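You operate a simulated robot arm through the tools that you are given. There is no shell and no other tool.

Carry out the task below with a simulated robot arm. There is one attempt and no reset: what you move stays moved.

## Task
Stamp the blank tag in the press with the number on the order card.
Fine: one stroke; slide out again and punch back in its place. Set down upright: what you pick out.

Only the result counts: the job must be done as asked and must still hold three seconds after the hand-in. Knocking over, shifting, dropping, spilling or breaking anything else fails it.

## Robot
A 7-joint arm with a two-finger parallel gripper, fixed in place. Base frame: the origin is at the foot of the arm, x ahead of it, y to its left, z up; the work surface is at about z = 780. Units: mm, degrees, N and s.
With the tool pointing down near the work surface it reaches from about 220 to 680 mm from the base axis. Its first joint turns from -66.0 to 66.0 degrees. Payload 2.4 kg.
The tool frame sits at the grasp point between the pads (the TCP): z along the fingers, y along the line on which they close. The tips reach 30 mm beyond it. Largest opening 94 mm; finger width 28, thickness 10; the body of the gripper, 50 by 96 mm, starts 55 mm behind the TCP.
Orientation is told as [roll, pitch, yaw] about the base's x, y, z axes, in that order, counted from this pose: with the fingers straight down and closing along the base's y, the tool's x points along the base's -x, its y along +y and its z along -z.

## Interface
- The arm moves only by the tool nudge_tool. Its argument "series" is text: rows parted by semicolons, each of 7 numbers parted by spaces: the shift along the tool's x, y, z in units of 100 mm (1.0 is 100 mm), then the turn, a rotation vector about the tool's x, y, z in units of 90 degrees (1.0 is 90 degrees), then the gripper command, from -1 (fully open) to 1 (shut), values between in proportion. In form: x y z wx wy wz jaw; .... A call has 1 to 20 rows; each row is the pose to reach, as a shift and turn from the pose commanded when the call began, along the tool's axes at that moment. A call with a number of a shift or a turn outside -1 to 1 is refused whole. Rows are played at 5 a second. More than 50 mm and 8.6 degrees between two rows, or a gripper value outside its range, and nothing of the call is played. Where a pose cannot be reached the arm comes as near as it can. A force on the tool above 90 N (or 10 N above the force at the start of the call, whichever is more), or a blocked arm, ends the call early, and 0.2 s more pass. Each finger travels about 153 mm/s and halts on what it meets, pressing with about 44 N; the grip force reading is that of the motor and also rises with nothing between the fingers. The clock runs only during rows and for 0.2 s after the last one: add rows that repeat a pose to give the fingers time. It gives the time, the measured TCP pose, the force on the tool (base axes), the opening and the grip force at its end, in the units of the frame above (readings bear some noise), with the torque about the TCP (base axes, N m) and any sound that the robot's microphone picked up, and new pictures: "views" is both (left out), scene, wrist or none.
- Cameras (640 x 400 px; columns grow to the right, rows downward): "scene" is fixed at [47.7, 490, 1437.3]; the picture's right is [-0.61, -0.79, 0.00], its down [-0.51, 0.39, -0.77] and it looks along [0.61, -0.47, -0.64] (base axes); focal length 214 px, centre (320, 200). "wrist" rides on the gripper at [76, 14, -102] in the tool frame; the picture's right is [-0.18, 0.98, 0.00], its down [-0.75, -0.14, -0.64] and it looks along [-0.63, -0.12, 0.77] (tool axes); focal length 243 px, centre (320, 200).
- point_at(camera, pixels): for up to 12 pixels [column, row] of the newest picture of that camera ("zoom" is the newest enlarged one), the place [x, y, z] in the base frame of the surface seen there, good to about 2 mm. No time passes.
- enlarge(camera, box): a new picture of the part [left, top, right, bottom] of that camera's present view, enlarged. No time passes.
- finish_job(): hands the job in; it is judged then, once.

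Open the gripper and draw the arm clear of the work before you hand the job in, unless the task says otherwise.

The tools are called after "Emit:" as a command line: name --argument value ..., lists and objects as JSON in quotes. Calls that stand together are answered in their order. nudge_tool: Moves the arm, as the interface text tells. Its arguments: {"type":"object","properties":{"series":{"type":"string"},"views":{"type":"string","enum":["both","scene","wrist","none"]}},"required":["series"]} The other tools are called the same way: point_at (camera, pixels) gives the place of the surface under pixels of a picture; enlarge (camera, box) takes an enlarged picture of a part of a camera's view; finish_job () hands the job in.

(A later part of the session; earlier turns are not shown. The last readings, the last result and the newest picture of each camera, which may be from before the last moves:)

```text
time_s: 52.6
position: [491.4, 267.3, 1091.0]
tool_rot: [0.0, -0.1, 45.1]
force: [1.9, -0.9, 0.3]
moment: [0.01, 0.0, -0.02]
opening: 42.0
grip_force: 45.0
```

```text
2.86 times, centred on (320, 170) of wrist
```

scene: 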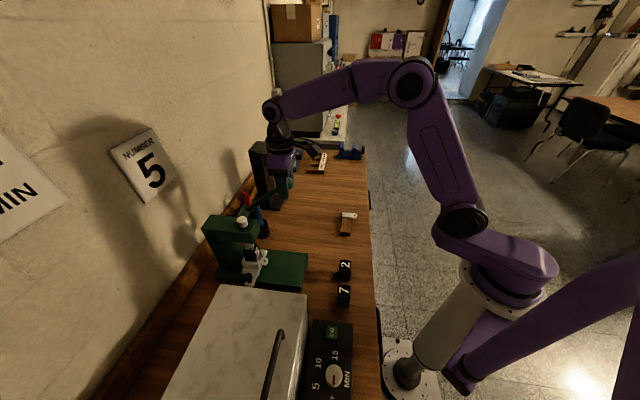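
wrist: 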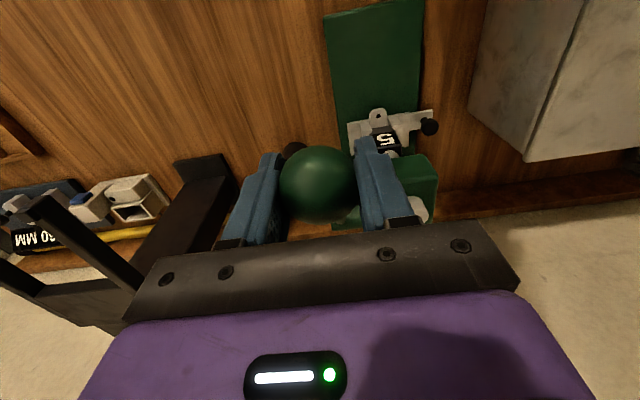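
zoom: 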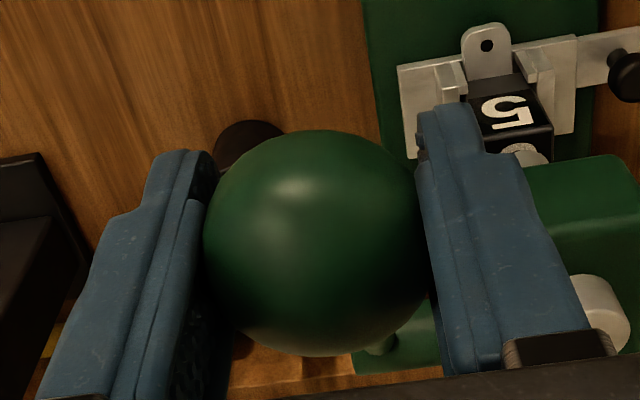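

The ball is gripped (opening 42 mm) and the pose matches its centre. I start the stroke: follow the arc around the pivot down to about 29° and read the force.

Emit:
nudge_tool --series "0.034 0 0.043 0 0 0 1; 0.067 0 0.087 0 0 0 1; 0.098 0 0.132 0 0 0 1; 0.128 0 0.178 0 0 0 1; 0.157 0 0.225 0 0 0 1; 0.182 0 0.27 0 0 0 1" --views "both"

Emit:
enlarge --camera "wrist" --box '[220, 80, 460, 240]'

Emit:
enlarge --camera "scene" --box '[200, 160, 320, 300]'

```text
time_s: 54.0
position: [476.9, 253.8, 1065.3]
tool_rot: [-0.1, 0.0, 44.9]
force: [9.3, -9.0, 9.0]
moment: [0.85, -0.88, 0.0]
opening: 40.9
grip_force: 44.9
```

scene: 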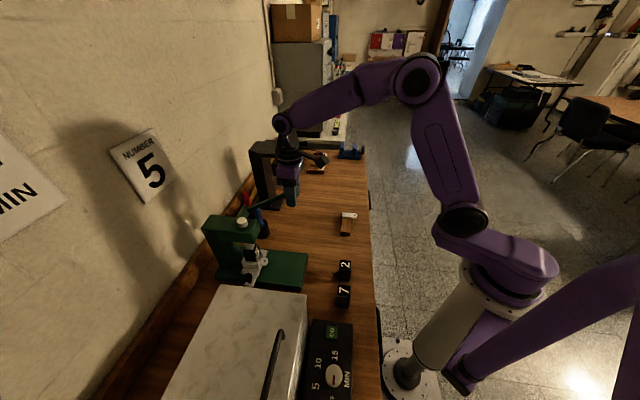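
wrist: 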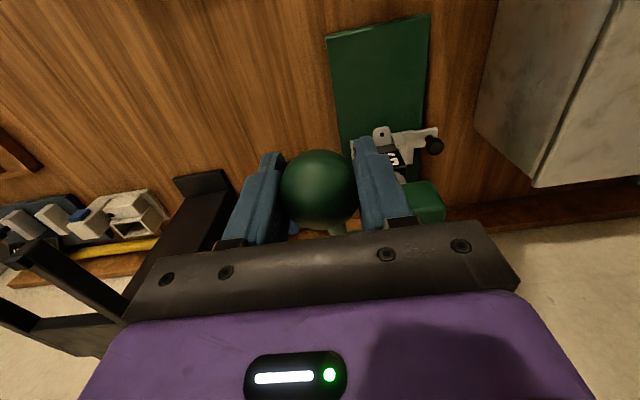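

```text
2.50 times, centred on (340, 160) of wrist
```

zoom: 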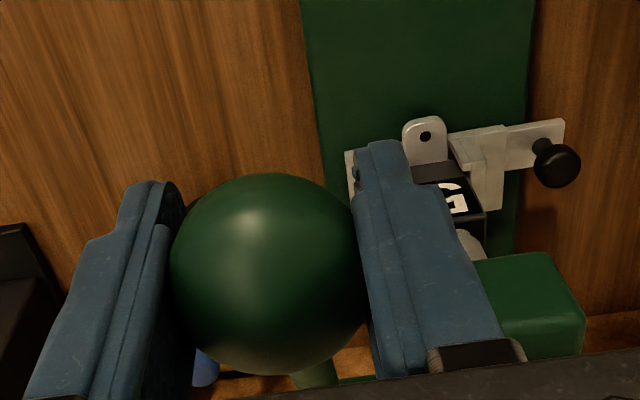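

```text
2.86 times, centred on (260, 230) of scene
```

zoom: 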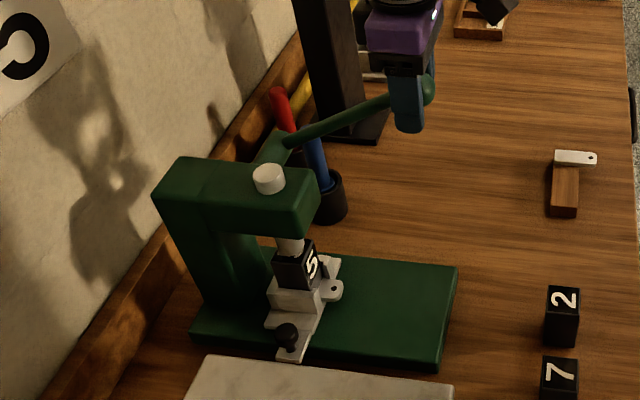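

The lever comes down with ≈9 N vertical and some sideways load (≈13 N toward −t), so I add a −2 mm tool-y shift and continue along the arc to about 19°.

Emit:
nudge_tool --series "0.026 -0.01 0.048 0 0 0 1; 0.05 -0.02 0.097 0 0 0 1; 0.072 -0.02 0.144 0 0 0 1; 0.094 -0.02 0.194 0 0 0 1; 0.114 -0.02 0.245 0 0 0 1; 0.131 -0.02 0.294 0 0 0 1" --views "both"

Emit:
enlarge --camera "wrist" --box '[220, 80, 460, 240]'

Emit:
enlarge --camera "scene" --box '[200, 160, 320, 300]'

```text
time_s: 55.4
position: [467.9, 243.7, 1034.1]
tool_rot: [0.0, 0.0, 45.0]
force: [-8.1, -12.5, 14.0]
moment: [0.78, -0.79, 0.01]
opening: 41.7
grip_force: 45.3
```

scene: 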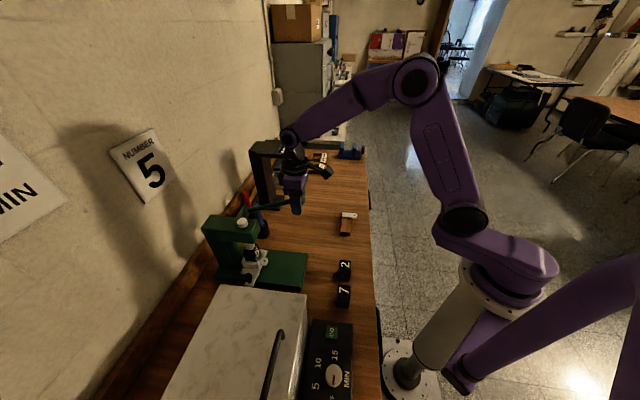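
wrist: 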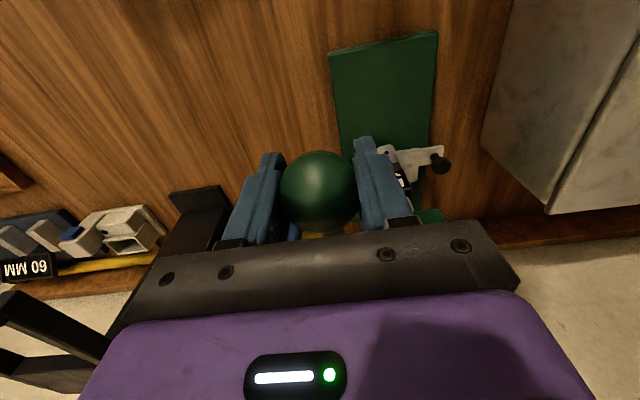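

```text
2.50 times, centred on (340, 160) of wrist
```

zoom: 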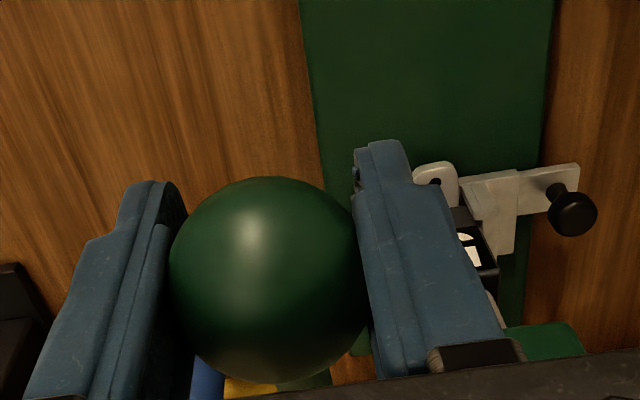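

```text
2.86 times, centred on (260, 230) of scene
```

zoom: 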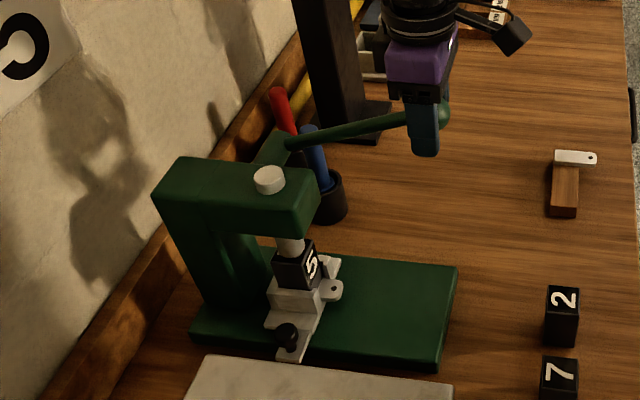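

Vertical load is 14 N and the ball pulls slightly outward, so I add 2.5 mm outward and go on to about 9°, watching for contact with the punch or a sound.

Emit:
nudge_tool --series "0.032 -0.003 0.052 0 0 0 1; 0.056 -0.005 0.105 0 0 0 1; 0.071 -0.005 0.155 0 0 0 1; 0.083 -0.005 0.208 0 0 0 1; 0.094 -0.005 0.261 0 0 0 1; 0.103 -0.005 0.313 0 0 0 1" --views "both"

Emit:
enlarge --camera "scene" --box '[200, 160, 320, 300]'

```text
time_s: 56.8
position: [461.8, 238.9, 1002.5]
tool_rot: [0.1, 0.1, 45.1]
force: [-18.3, 8.7, 9.9]
moment: [0.75, -0.72, 0.0]
opening: 41.2
grip_force: 45.2
```

scene: 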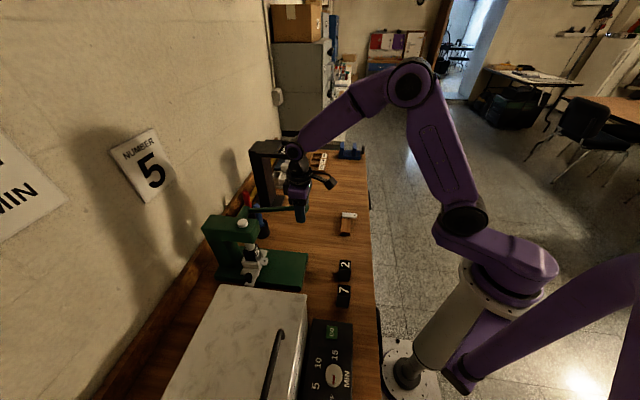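
wrist: 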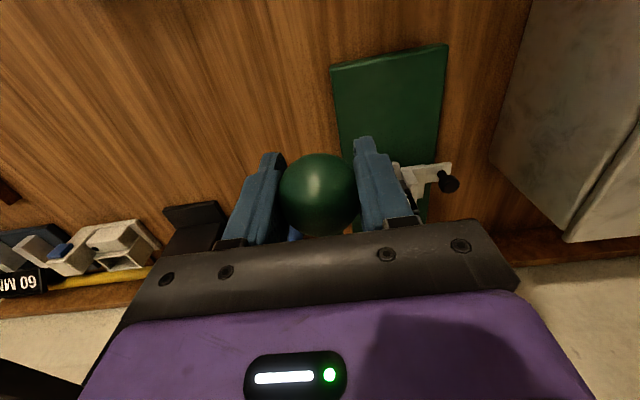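

```text
2.86 times, centred on (260, 230) of scene
```

zoom: 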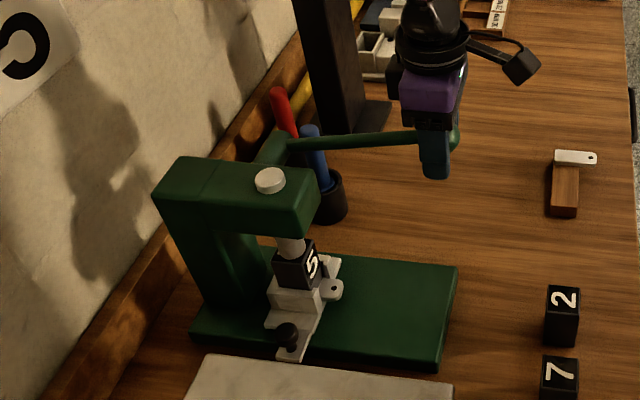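

I check how far the ram's cap has come down (it was at z≈1016) and where the ram and punch top stand.

Emit:
point_at --camera "zoom" --pixels '[[270, 173], [268, 177], [273, 176], [290, 240], [286, 245], [295, 246], [290, 252], [288, 258], [440, 150], [455, 130], [300, 145], [350, 141]]'

Emit:
enlarge --camera "scene" --box '[230, 210, 280, 280]'

```text
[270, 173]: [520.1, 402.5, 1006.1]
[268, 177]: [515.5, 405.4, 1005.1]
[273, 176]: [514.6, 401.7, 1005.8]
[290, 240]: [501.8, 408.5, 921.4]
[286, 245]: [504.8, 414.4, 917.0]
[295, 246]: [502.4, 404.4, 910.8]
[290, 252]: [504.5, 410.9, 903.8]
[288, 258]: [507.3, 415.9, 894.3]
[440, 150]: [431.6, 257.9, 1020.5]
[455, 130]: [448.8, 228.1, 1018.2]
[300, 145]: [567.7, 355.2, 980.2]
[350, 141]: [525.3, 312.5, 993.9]
```

```text
5.71 times, centred on (255, 245) of scene
```

zoom: 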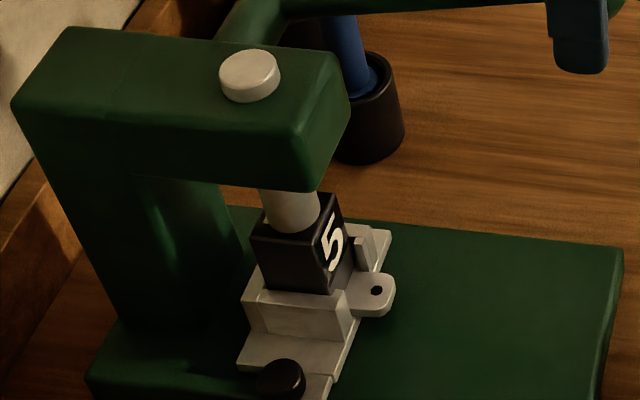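

The cap has come down to z≈1005.7, so the ram is about 4 mm above the punch. I ease the sideways load (+2 mm tool y) and continue to about 0°.

Emit:
nudge_tool --series "0.005 0.01 0.045 0 0 0 1; 0.01 0.02 0.09 0 0 0 1; 0.016 0.02 0.127 0 0 0 1; 0.019 0.02 0.17 0 0 0 1; 0.022 0.02 0.215 0 0 0 1; 0.023 0.02 0.25 0 0 0 1; 0.023 0.02 0.289 0 0 0 1" --views "both"

Emit:
enlarge --camera "scene" --box '[230, 210, 280, 280]'

```text
time_s: 58.4
position: [459.0, 235.5, 976.0]
tool_rot: [-0.1, 0.0, 45.0]
force: [-16.2, -7.2, 36.1]
moment: [0.37, -0.37, 0.02]
opening: 41.5
grip_force: 44.8
```

scene: 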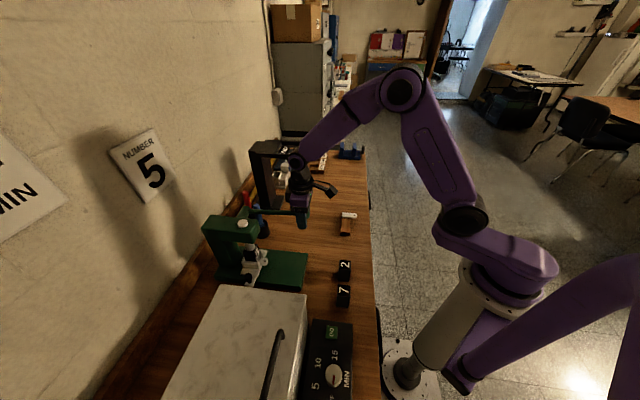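
wrist: 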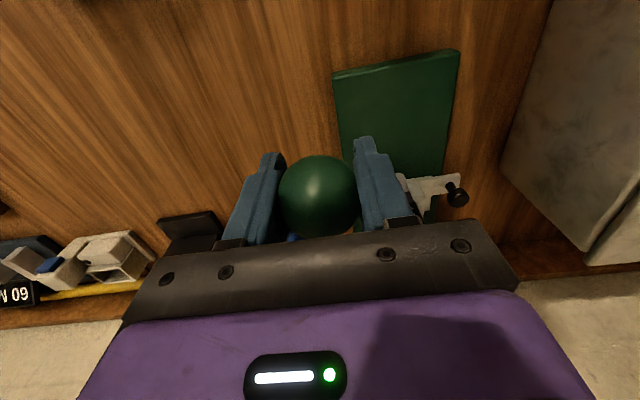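

```text
5.71 times, centred on (255, 245) of scene
```

zoom: 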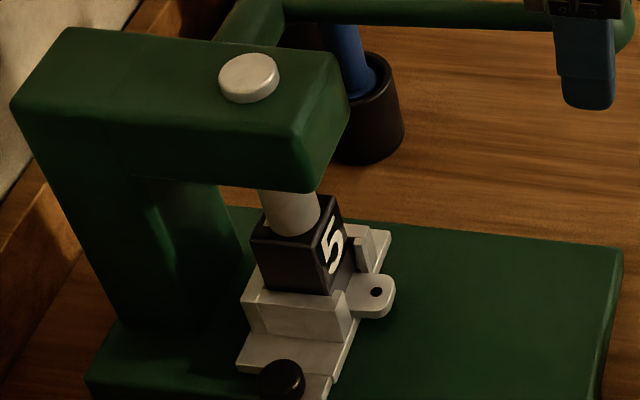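

Vertical load jumped to 36 N: the ram is on the punch. I keep pressing in 1.5 mm rows, listening for a sound.

Emit:
nudge_tool --series "0 0 0.015 0 0 0 1; 0 0 0.03 0 0 0 1; 0 0 0.045 0 0 0 1; 0 0 0.06 0 0 0 1; 0 0 0.06 0 0 0 1" --views "both"

Emit:
enlarge --camera "scene" --box '[230, 210, 280, 280]'

```text
time_s: 59.6
position: [458.7, 234.5, 969.3]
tool_rot: [0.0, 0.1, 45.0]
force: [-15.0, -11.8, 41.7]
moment: [0.15, -0.14, -0.03]
opening: 41.5
grip_force: 45.8
```

scene: 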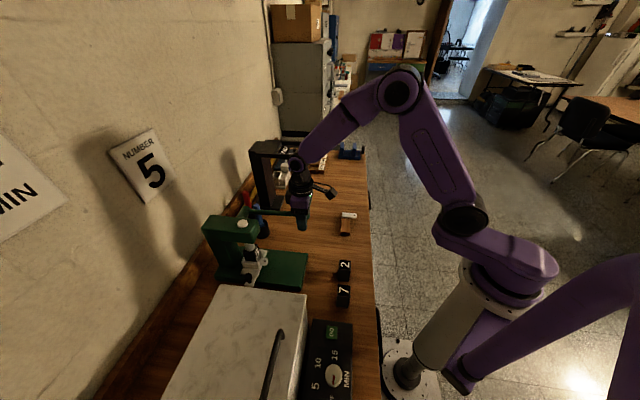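
wrist: 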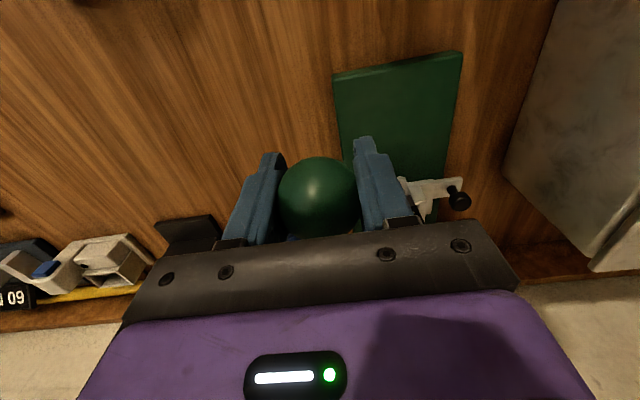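

```text
5.71 times, centred on (255, 245) of scene
```

zoom: 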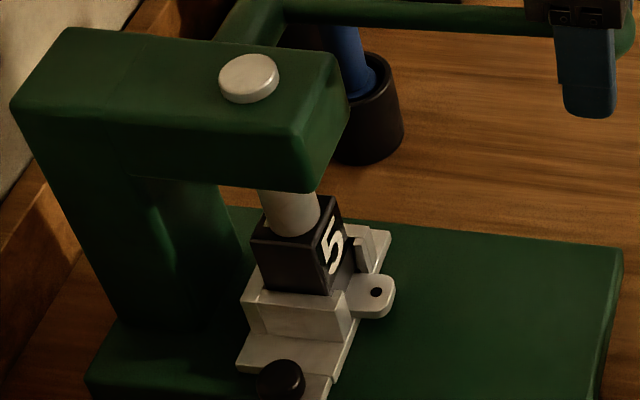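

Load 42 N and the lever still gives (z from 976 to 969). I continue down another 8 mm, easing the radial load by 2 mm.

Emit:
nudge_tool --series "0.01 0 0.015 0 0 0 1; 0.02 0 0.03 0 0 0 1; 0.02 0 0.045 0 0 0 1; 0.02 0 0.06 0 0 0 1; 0.02 0 0.08 0 0 0 1; 0.02 0 0.08 0 0 0 1" --views "both"

Emit:
enlarge --camera "scene" --box '[230, 210, 280, 280]'

```text
time_s: 61.0
position: [459.2, 234.6, 962.3]
tool_rot: [-0.1, -0.5, 45.0]
force: [-4.9, 0.7, 41.8]
moment: [-0.06, 0.06, -0.02]
opening: 41.5
grip_force: 44.7
```

scene: 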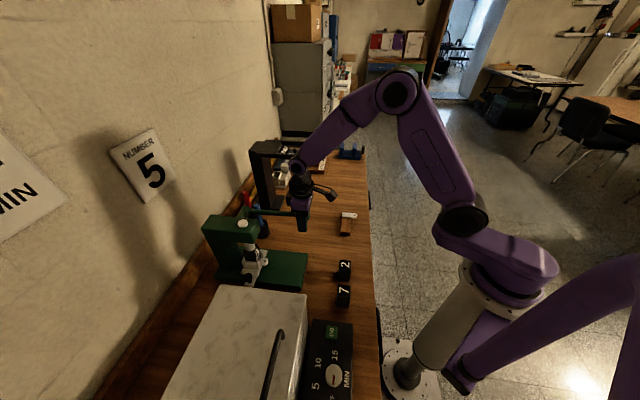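
wrist: 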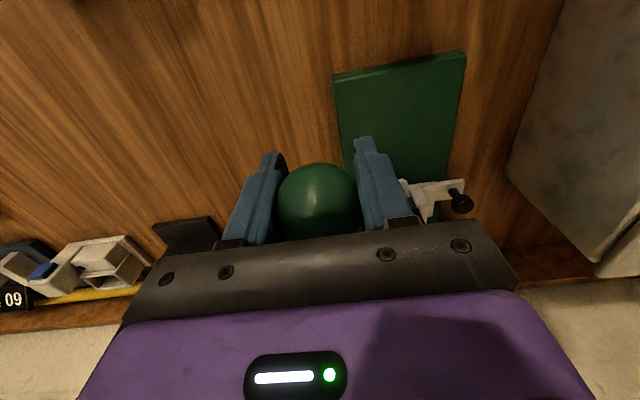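

```text
5.71 times, centred on (255, 245) of scene
```

zoom: 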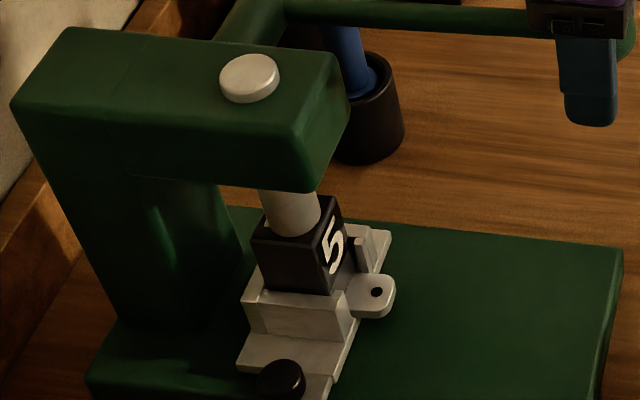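

The load has levelled at 42 N because the pads slip down over the ball (ball centre in the wrist view went from row 185 to 203), so the ram is firmly on the punch. Without releasing, I keep moving down so that the palm bears on the ball and presses harder in the same stroke.

Emit:
nudge_tool --series "0 0 0.02 0 0 0 1; 0 0 0.04 0 0 0 1; 0 0 0.06 0 0 0 1; 0 0 0.08 0 0 0 1; 0 0 0.1 0 0 0 1; 0 0 0.12 0 0 0 1" --views "both"

Emit:
enlarge --camera "scene" --box '[230, 210, 280, 280]'

```text
time_s: 62.4
position: [458.4, 235.6, 951.0]
tool_rot: [-0.1, -0.4, 45.0]
force: [-9.0, 3.6, 42.4]
moment: [-0.16, -0.06, -0.04]
opening: 41.7
grip_force: 44.4
```

scene: 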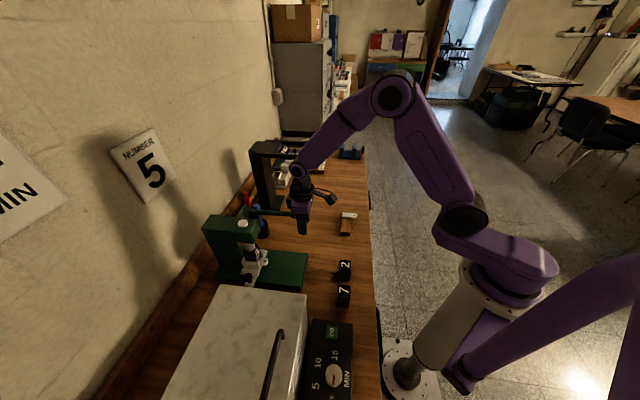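
wrist: 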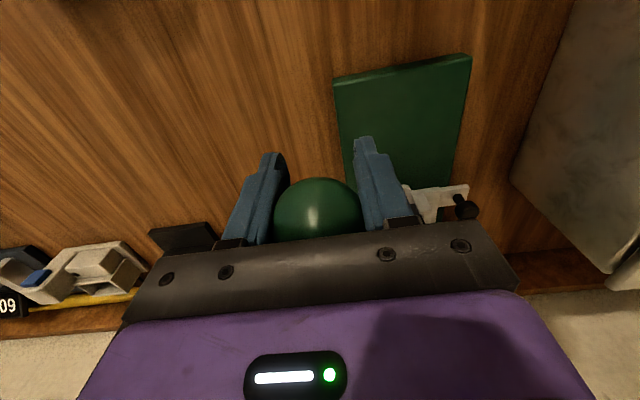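

```text
5.71 times, centred on (255, 245) of scene
```

zoom: 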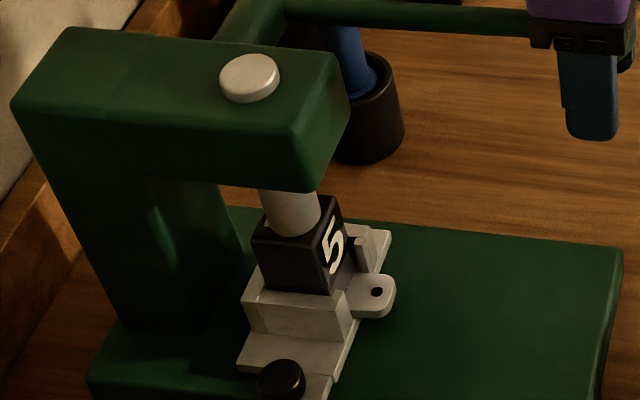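

Still 42 N with the ball sliding up toward the palm, as intended. I go on in 1.5 mm rows until the palm bears on it.

Emit:
nudge_tool --series "0 0 0.02 0 0 0 1; 0 0 0.04 0 0 0 1; 0 0 0.055 0 0 0 1; 0 0 0.07 0 0 0 1; 0 0 0.085 0 0 0 1; 0 0 0.1 0 0 0 1" --views "wrist"

```text
time_s: 63.8
position: [458.7, 235.5, 940.8]
tool_rot: [0.0, -0.2, 45.0]
force: [-16.5, -6.6, 52.4]
moment: [0.93, -1.22, -0.08]
opening: 41.3
grip_force: 45.1
```

wrist: 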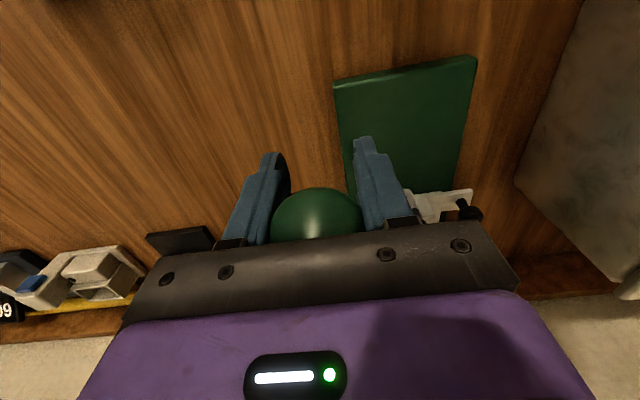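

The palm has reached the ball (52 N). I press on in 1 mm rows.

Emit:
nudge_tool --series "0 0 0.01 0 0 0 1; 0 0 0.02 0 0 0 1; 0 0 0.03 0 0 0 1; 0 0 0.04 0 0 0 1; 0 0 0.05 0 0 0 1; 0 0 0.05 0 0 0 1" --views "both"

Emit:
enlarge --camera "scene" --box '[230, 210, 280, 280]'

```text
time_s: 65.2
position: [459.2, 235.5, 937.0]
tool_rot: [0.0, -0.6, 45.2]
force: [-16.9, -2.8, 59.4]
moment: [0.86, -1.36, -0.1]
opening: 41.3
grip_force: 45.2
```

scene: 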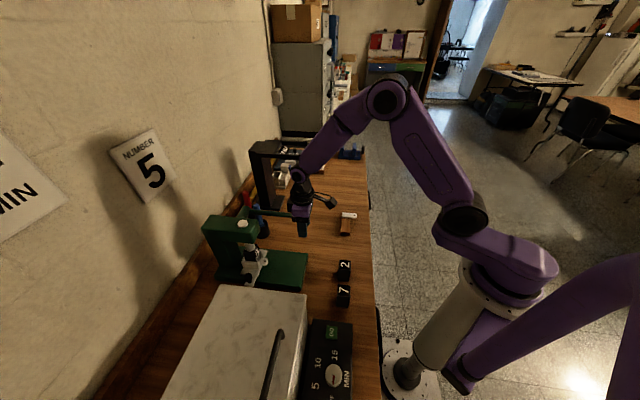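
wrist: 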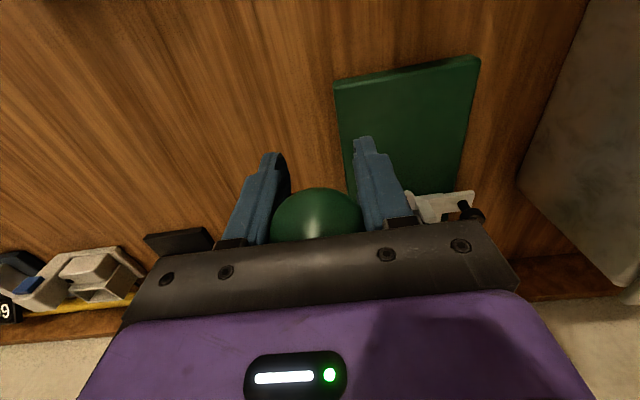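

```text
5.71 times, centred on (255, 245) of scene
```

zoom: 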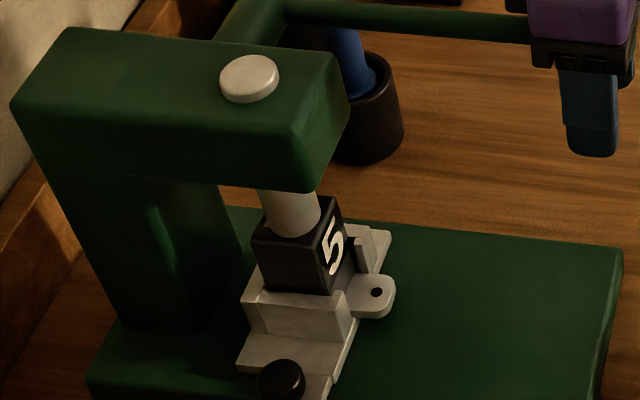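

59 N and still giving slightly. I press another 8 mm in small rows, watching for a stop or sound.

Emit:
nudge_tool --series "0 0 0.015 0 0 0 1; 0 0 0.03 0 0 0 1; 0 0 0.045 0 0 0 1; 0 0 0.06 0 0 0 1; 0 0 0.07 0 0 0 1; 0 0 0.08 0 0 0 1; 0 0 0.08 0 0 0 1" --views "wrist"

Emit:
enlarge --camera "scene" --box '[230, 200, 310, 290]'

```text
time_s: 66.8
position: [457.8, 234.8, 929.5]
tool_rot: [-0.1, -0.4, 45.0]
force: [-27.1, -8.9, 69.8]
moment: [1.09, -1.79, 0.1]
opening: 41.4
grip_force: 45.1
```

wrist: 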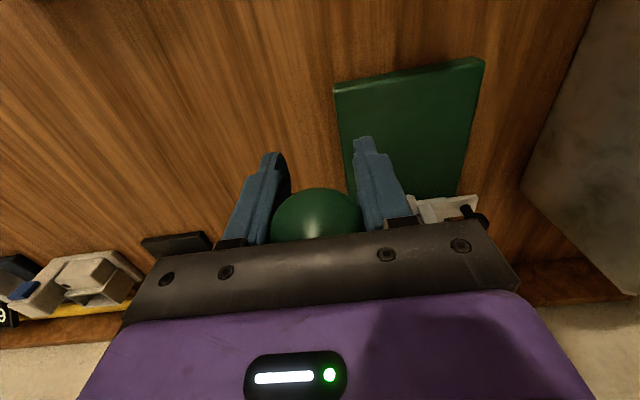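

```text
4.44 times, centred on (270, 245) of scene
```

zoom: 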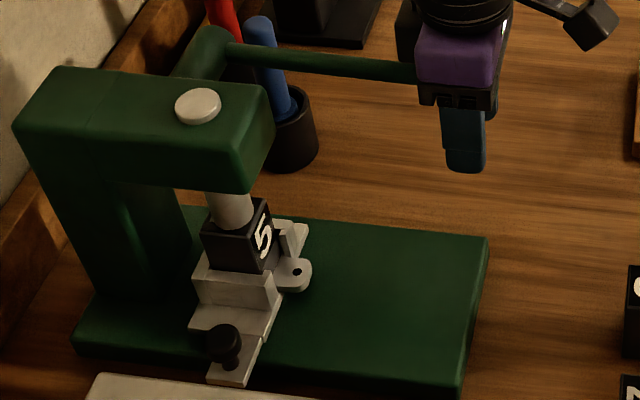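

Load is 70 N and growing slowly with lever travel. I shift 3 mm outward to cut the radial load and press up to about 8 mm more, staying under the 90 N limit.

Emit:
nudge_tool --series "0.015 0 0.01 0 0 0 1; 0.03 0 0.02 0 0 0 1; 0.03 0 0.035 0 0 0 1; 0.03 0 0.05 0 0 0 1; 0.03 0 0.065 0 0 0 1; 0.03 0 0.08 0 0 0 1; 0.03 0 0.08 0 0 0 1" --views "wrist"

Emit:
enlarge --camera "scene" --box '[230, 200, 310, 290]'

```text
time_s: 68.4
position: [459.5, 235.1, 922.9]
tool_rot: [-0.3, -1.0, 45.1]
force: [-15.1, 1.9, 79.6]
moment: [0.65, -1.3, -0.07]
opening: 41.1
grip_force: 45.2
```

wrist: 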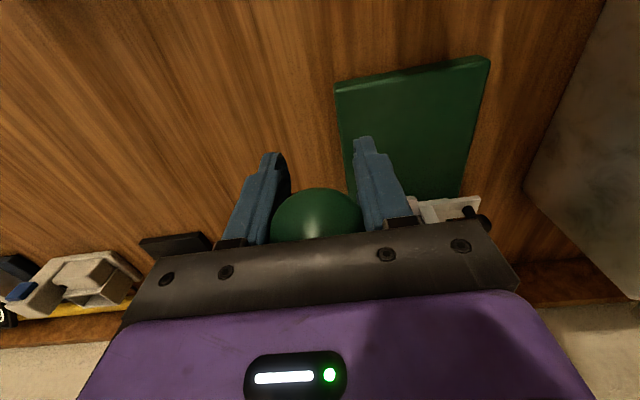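

```text
4.44 times, centred on (270, 245) of scene
```

zoom: 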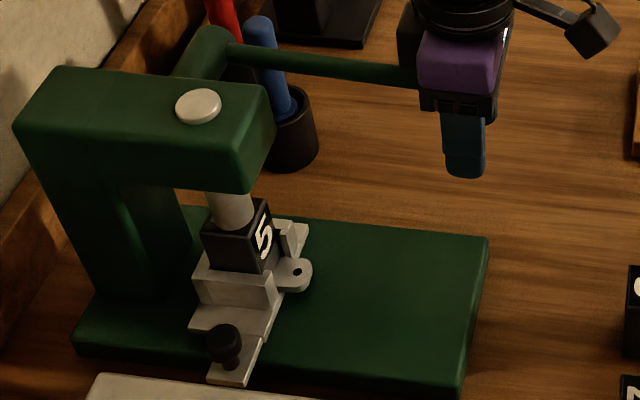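

80 N at the ball with the ram hard on the punch. I press a last 3 mm and dwell briefly.

Emit:
nudge_tool --series "0 0 0.015 0 0 0 1; 0 0 0.03 0 0 0 1; 0 0 0.03 0 0 0 1; 0 0 0.03 0 0 0 1" --views "none"

```text
time_s: 69.4
position: [458.6, 235.7, 920.8]
tool_rot: [-0.2, -1.1, 45.1]
force: [-19.3, 4.3, 82.6]
moment: [0.49, -1.35, -0.04]
opening: 40.9
grip_force: 45.1
```

The press is fully loaded (83 N). I now end the stroke by following the lever back up its arc, keeping hold of the ball.

Emit:
nudge_tool --series "0.005 0 -0.08 0 0 0 1; 0.008 0 -0.177 0 0 0 1; 0.005 0 -0.26 0 0 0 1; 0.001 0 -0.338 0 0 0 1; -0.01 0 -0.42 0 0 0 1; -0.02 0 -0.498 0 0 0 1; -0.037 0 -0.577 0 0 0 1; -0.055 0 -0.655 0 0 0 1; -0.078 0 -0.733 0 0 0 1; -0.103 0 -0.809 0 0 0 1; -0.133 0 -0.884 0 0 0 1; -0.165 0 -0.958 0 0 0 1; -0.165 0 -0.958 0 0 0 1" --views "both"

Emit:
enlarge --camera "scene" --box '[200, 160, 320, 300]'

```text
time_s: 72.2
position: [467.4, 245.0, 1009.8]
tool_rot: [-0.1, 0.0, 44.9]
force: [21.2, 14.0, -14.5]
moment: [-1.31, 1.56, -0.04]
opening: 41.5
grip_force: 44.9
```

scene: 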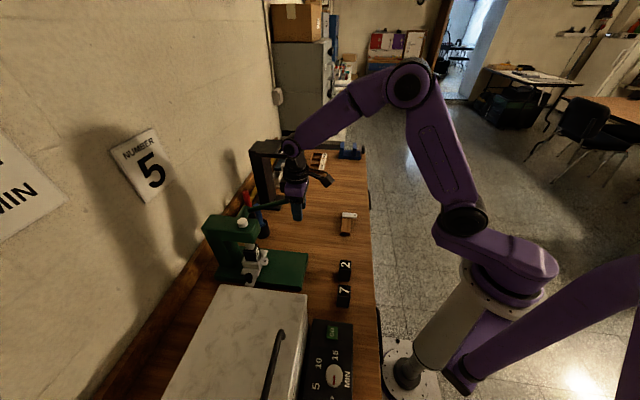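
wrist: 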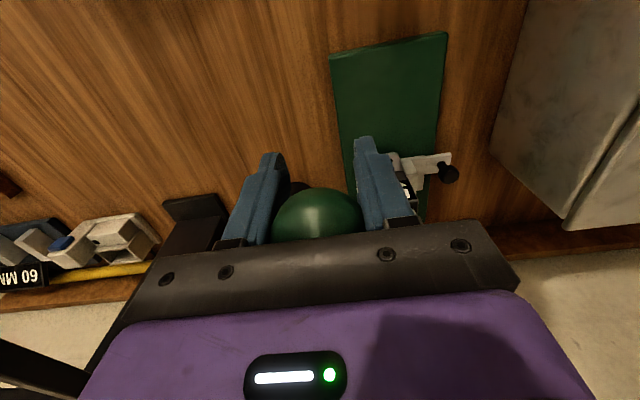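

```text
2.86 times, centred on (260, 230) of scene
```

zoom: 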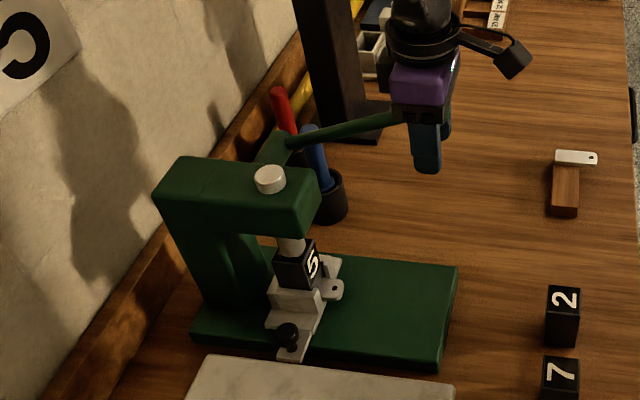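

The lever follows up (ball now near 22°); friction holds it in place, so I carry it on to its starting height, shifting a bit inward to cut the radial pull.

Emit:
nudge_tool --series "-0.045 0 -0.03 0 0 0 1; -0.088 0 -0.081 0 0 0 1; -0.131 0 -0.168 0 0 0 1; -0.179 0 -0.252 0 0 0 1; -0.231 0 -0.333 0 0 0 1; -0.287 0 -0.412 0 0 0 1; -0.327 0 -0.463 0 0 0 1; -0.327 0 -0.463 0 0 0 1" --views "both"

Emit:
enlarge --camera "scene" --box '[200, 160, 320, 300]'

```text
time_s: 74.0
position: [489.6, 265.9, 1057.6]
tool_rot: [0.0, 0.1, 45.0]
force: [-11.3, -15.7, 12.5]
moment: [-0.07, 0.32, -0.02]
opening: 41.1
grip_force: 44.4
```

scene: 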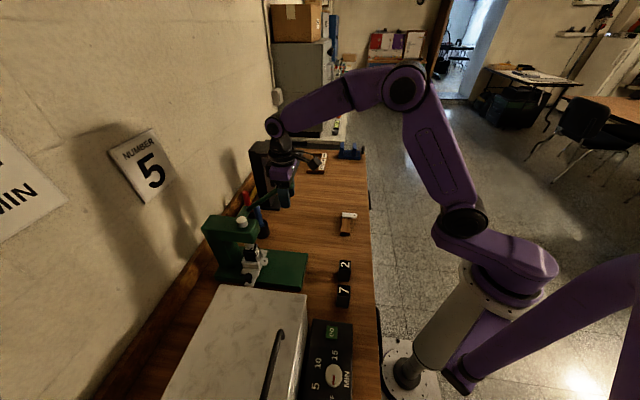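
wrist: 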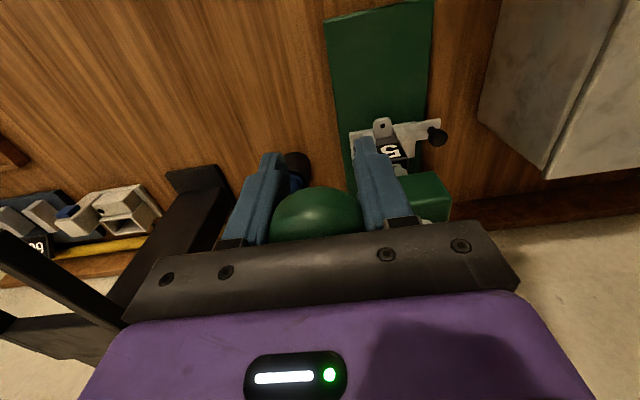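

```text
2.86 times, centred on (260, 230) of scene
```

zoom: 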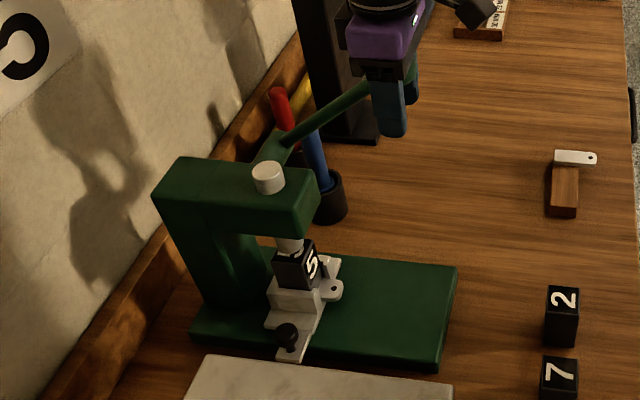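

The ball is back near its starting height. I check the cap and ram heights.

Emit:
point_at --camera "zoom" --pixels '[[268, 170], [266, 173], [271, 172], [288, 240], [290, 245], [288, 250], [295, 247], [340, 105], [290, 262], [310, 132]]'

Emit:
enlarge --camera "scene" --box '[230, 200, 290, 280]'

```text
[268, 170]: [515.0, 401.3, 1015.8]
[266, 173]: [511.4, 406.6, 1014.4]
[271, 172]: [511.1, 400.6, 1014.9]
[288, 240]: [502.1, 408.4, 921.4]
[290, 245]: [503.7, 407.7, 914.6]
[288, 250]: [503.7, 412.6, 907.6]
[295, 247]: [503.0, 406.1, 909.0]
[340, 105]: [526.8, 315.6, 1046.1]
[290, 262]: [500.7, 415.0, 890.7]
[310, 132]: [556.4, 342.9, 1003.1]
```

```text
5.00 times, centred on (260, 240) of scene
```

zoom: 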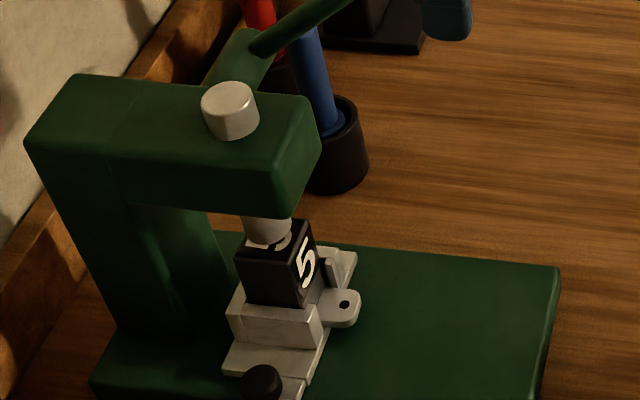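

The cap is back at z≈1015, so the ram is up and clear of the punch. I open the jaws, lift 8 mm off the ball, and draw back.

Emit:
nudge_tool --series "0 0 0 0 0 0 0.1; 0 0 0 0 0 0 -0.2; 0 0 0 0 0 0 -0.4; 0 0 0 0 0 0 -0.4; 0 0 -0.04 0 0 0 -0.4; 0 0 -0.08 0 0 0 -0.4; 0.1 0 -0.08 0 0 0 -0.4; 0.25 0 -0.08 0 0 0 -0.4; 0.45 0 -0.08 0 0 0 -0.4; 0.7 0 -0.08 0 0 0 -0.4; 0.9 0 -0.08 0 0 0 -0.4; 0.9 0 -0.08 0 0 0 -0.4" --views "both"

Emit:
enlarge --camera "scene" --box '[200, 160, 320, 300]'

```text
time_s: 76.6
position: [427.0, 204.9, 1064.0]
tool_rot: [0.0, 0.0, 45.0]
force: [-0.4, -0.2, -0.2]
moment: [0.01, -0.01, -0.02]
opening: 65.9
grip_force: 0.0
```

scene: 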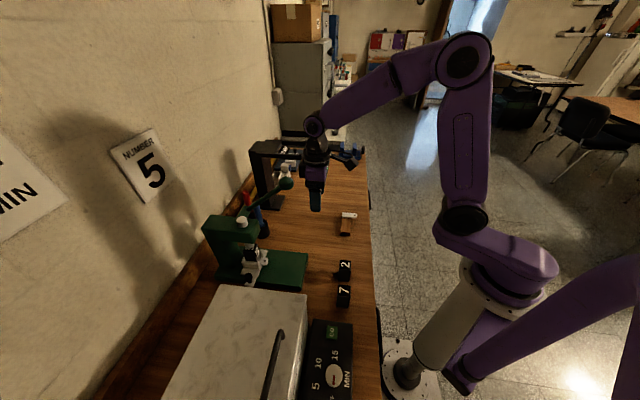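
wrist: 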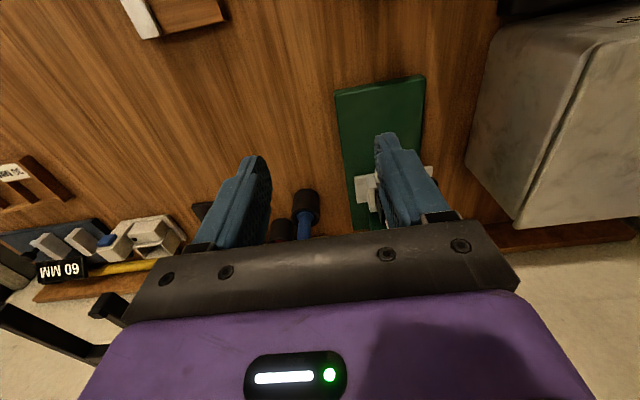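

```text
2.86 times, centred on (260, 230) of scene
```

zoom: 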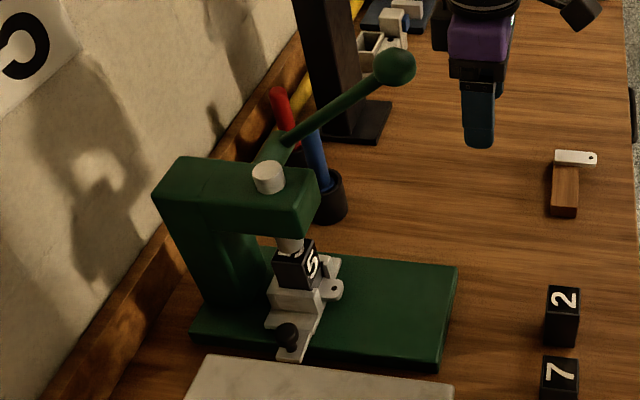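

The lever stays up and the punch stands under the raised ram. Now I go around to pull the slide out: first sideways to the press's left side, jaws at 36 mm.

Emit:
nudge_tool --series "0 0.2 0 0 0 0 0.234; 0 0.4 0 0 0 0 0.234; 0 0.6 0 0 0 0 0.234; 0 0.8 0 0 0 0 0.234; 0 1.0 0 0 0 0 0.234; 0 1.0 0 0 0 0 0.234" --views "none"

Emit:
nudge_tool --series "0 0.2 0 0 0 0 0.234; 0 0.4 0 0 0 0 0.234; 0 0.6 0.1 0 0 0 0.234; 0 0.75 0.2 0 0 0 0.234; -0.2 0.75 0.3 0 0 0 0.234; -0.4 0.75 0.4 0 0 0 0.234; -0.6 0.75 0.5 0 0 0 0.234; -0.8 0.75 0.6 0 0 0 0.234; -1.0 0.75 0.6 0 0 0 0.234; -1.0 0.75 0.6 0 0 0 0.234" --views "both"

```text
time_s: 78.0
position: [357.5, 274.1, 1064.3]
tool_rot: [0.0, 0.0, 45.0]
force: [-0.5, 0.9, 0.4]
moment: [-0.01, 0.0, -0.02]
opening: 35.7
grip_force: 0.0
```

```text
time_s: 80.2
position: [372.9, 398.8, 1004.6]
tool_rot: [0.0, 0.0, 45.1]
force: [-0.1, 1.0, -0.3]
moment: [-0.03, 0.02, 0.02]
opening: 35.9
grip_force: 0.0
```

scene: 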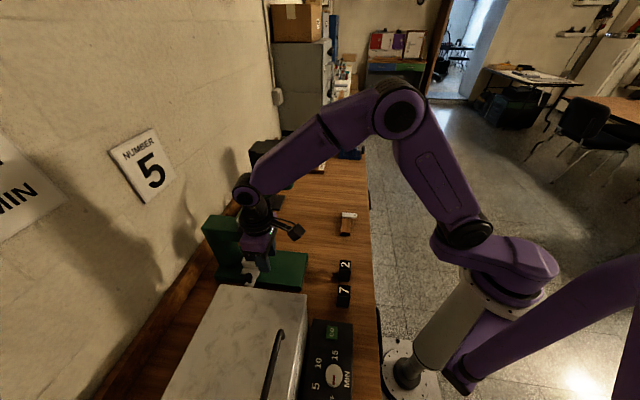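
wrist: 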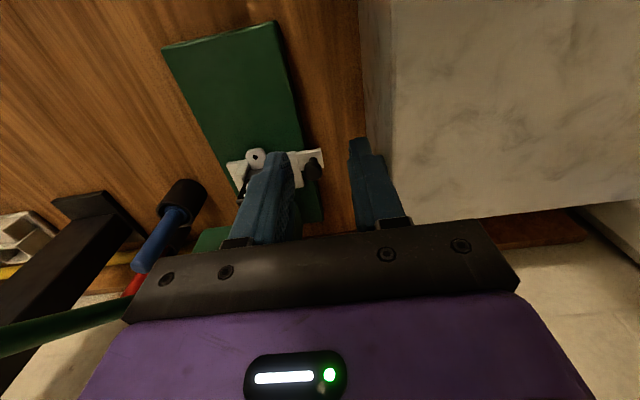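

I measure the knob's present place (wrist px ≈(314,165)).

Emit:
enlarge --camera "wrist" --box '[270, 120, 350, 200]'

Emit:
point_at --camera "wrist" --pixels '[[313, 172], [313, 165], [313, 180], [308, 172], [318, 172], [312, 160], [257, 153], [390, 150], [385, 60]]'

```text
5.00 times, centred on (310, 160) of wrist
```

zoom: 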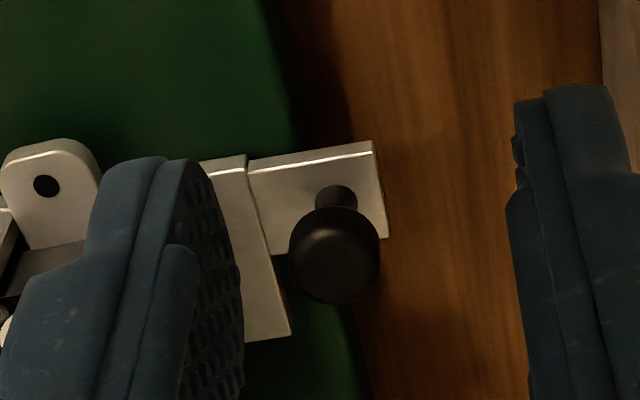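

```text
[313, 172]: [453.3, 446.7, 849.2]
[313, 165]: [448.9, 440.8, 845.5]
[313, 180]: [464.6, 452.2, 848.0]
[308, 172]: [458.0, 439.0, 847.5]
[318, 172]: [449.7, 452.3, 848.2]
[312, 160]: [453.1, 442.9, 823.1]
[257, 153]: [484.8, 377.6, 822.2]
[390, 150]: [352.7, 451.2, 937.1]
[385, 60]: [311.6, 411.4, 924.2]
```

The knob is at s≈636, t≈−5, and the grey box's face is nearer than thought (t≈70). I narrow the jaws to 28 mm, centre at t≈11 and advance beyond the knob at height.

Emit:
nudge_tool --series "0 -0.05 0 0 0 0 0.404; -0.2 -0.05 0 0 0 0 0.404; -0.4 -0.05 0 0 0 0 0.404; -0.6 -0.05 0 0 0 0 0.404; -0.8 -0.05 0 0 0 0 0.404; -1.0 -0.05 0 0 0 0 0.404; -1.0 -0.05 0 0 0 0 0.404" --views "none"

Emit:
nudge_tool --series "-0.12 0 0 0 0 0 0.404; -0.25 0 0 0 0 0 0.404; -0.25 0 0 0 0 0 0.404; -0.25 0 0 0 0 0 0.404" --views "both"

Emit:
enlarge --camera "wrist" --box '[230, 80, 430, 230]'

Emit:
enlarge --camera "scene" --box '[190, 180, 320, 310]'

```text
time_s: 81.8
position: [449.8, 465.8, 1002.7]
tool_rot: [0.0, 0.1, 45.0]
force: [0.3, 0.0, -0.4]
moment: [-0.07, -0.02, -0.02]
opening: 28.0
grip_force: 0.0
```

```text
time_s: 82.8
position: [466.0, 484.4, 1004.0]
tool_rot: [0.1, 0.0, 44.9]
force: [0.1, -0.4, 0.3]
moment: [0.01, 0.0, -0.02]
opening: 28.2
grip_force: 0.0
```

scene: 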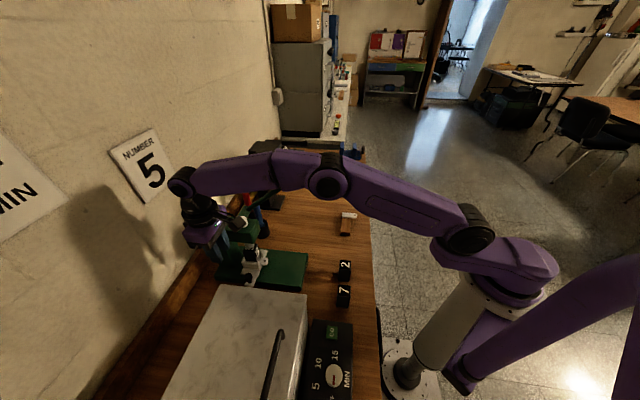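
wrist: 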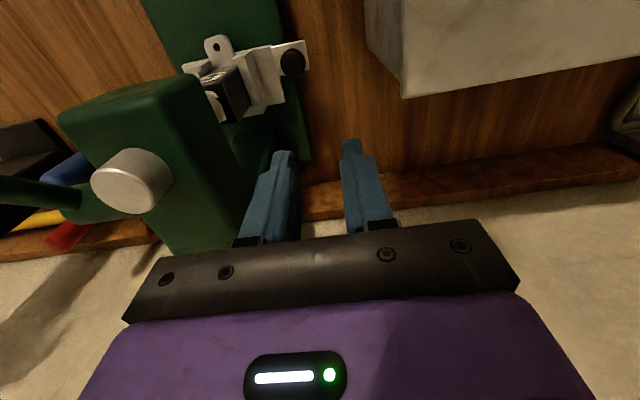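

```text
2.67 times, centred on (330, 155) of wrist
```

zoom: 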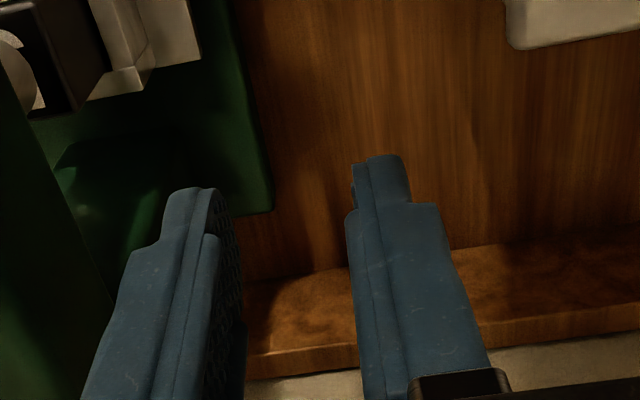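

```text
3.08 times, centred on (255, 245) of scene
```

zoom: 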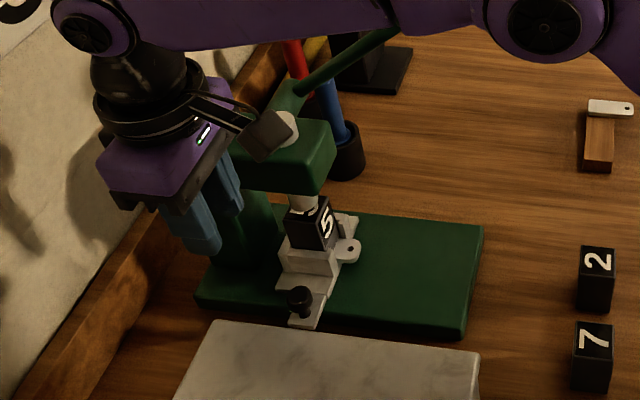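

The gripper is past the knob (s≈672, t≈13), clear of head and wall. I descend the first 100 mm.

Emit:
nudge_tool --series "0 0 0.15 0 0 0 0.404; 0 0 0.3 0 0 0 0.404; 0 0 0.45 0 0 0 0.404; 0 0 0.6 0 0 0 0.404; 0 0 0.75 0 0 0 0.404; 0 0 0.9 0 0 0 0.404; 0 0 0.9 0 0 0 0.404; 0 0 0.9 0 0 0 0.404" --views "both"

Emit:
enlarge --camera "wrist" --box '[200, 40, 430, 230]'

Emit:
enlarge --camera "scene" --box '[190, 180, 320, 310]'

```text
time_s: 84.6
position: [463.5, 484.9, 915.4]
tool_rot: [0.0, 0.0, 45.0]
force: [-0.2, 0.9, -0.1]
moment: [-0.01, 0.01, -0.01]
opening: 28.1
grip_force: 0.0
```

scene: 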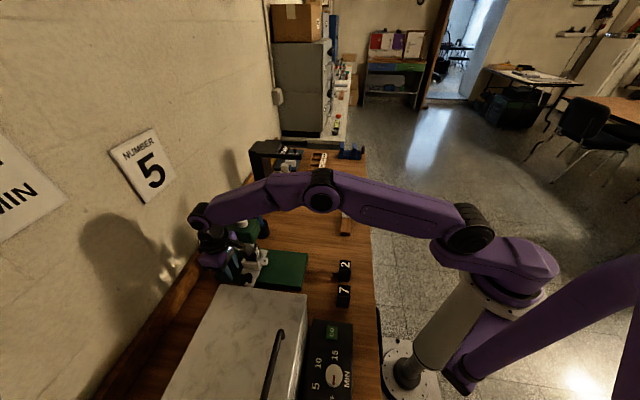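
wrist: 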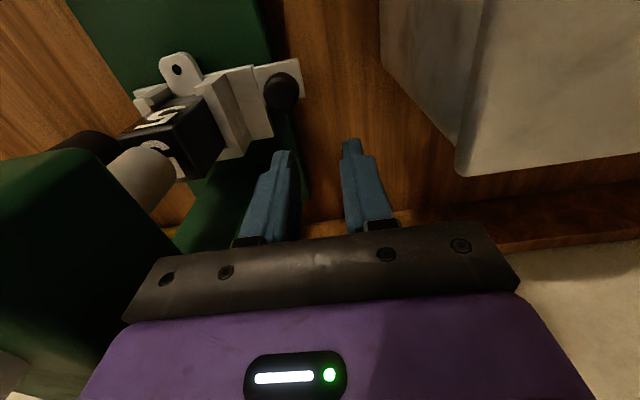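

```text
2.11 times, centred on (315, 135) of wrist
```

zoom: 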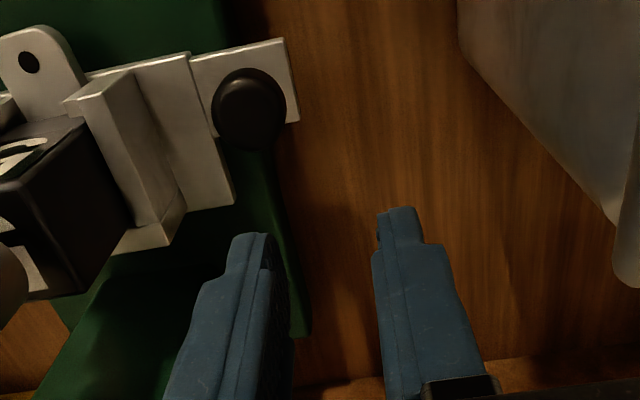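

```text
3.08 times, centred on (255, 245) of scene
```

zoom: 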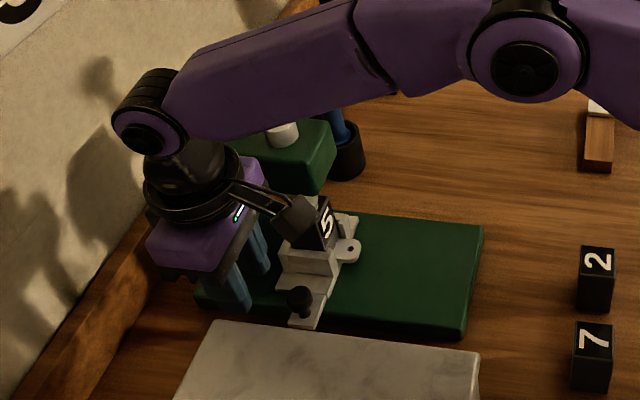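

Clear so far. I measure finger and knob positions once more before the last 60 mm of descent.

Emit:
point_at --camera "wrist" --pixels '[[281, 92], [276, 107], [281, 108], [290, 105], [282, 155], [276, 158], [290, 165], [460, 175], [382, 60], [350, 145]]'

```text
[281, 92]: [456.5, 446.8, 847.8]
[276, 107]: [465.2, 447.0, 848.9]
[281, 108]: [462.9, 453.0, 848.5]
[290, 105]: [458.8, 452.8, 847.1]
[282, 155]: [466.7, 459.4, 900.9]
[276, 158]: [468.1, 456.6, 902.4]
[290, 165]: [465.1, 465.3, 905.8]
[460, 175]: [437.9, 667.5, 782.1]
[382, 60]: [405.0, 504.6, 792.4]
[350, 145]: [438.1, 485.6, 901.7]
```

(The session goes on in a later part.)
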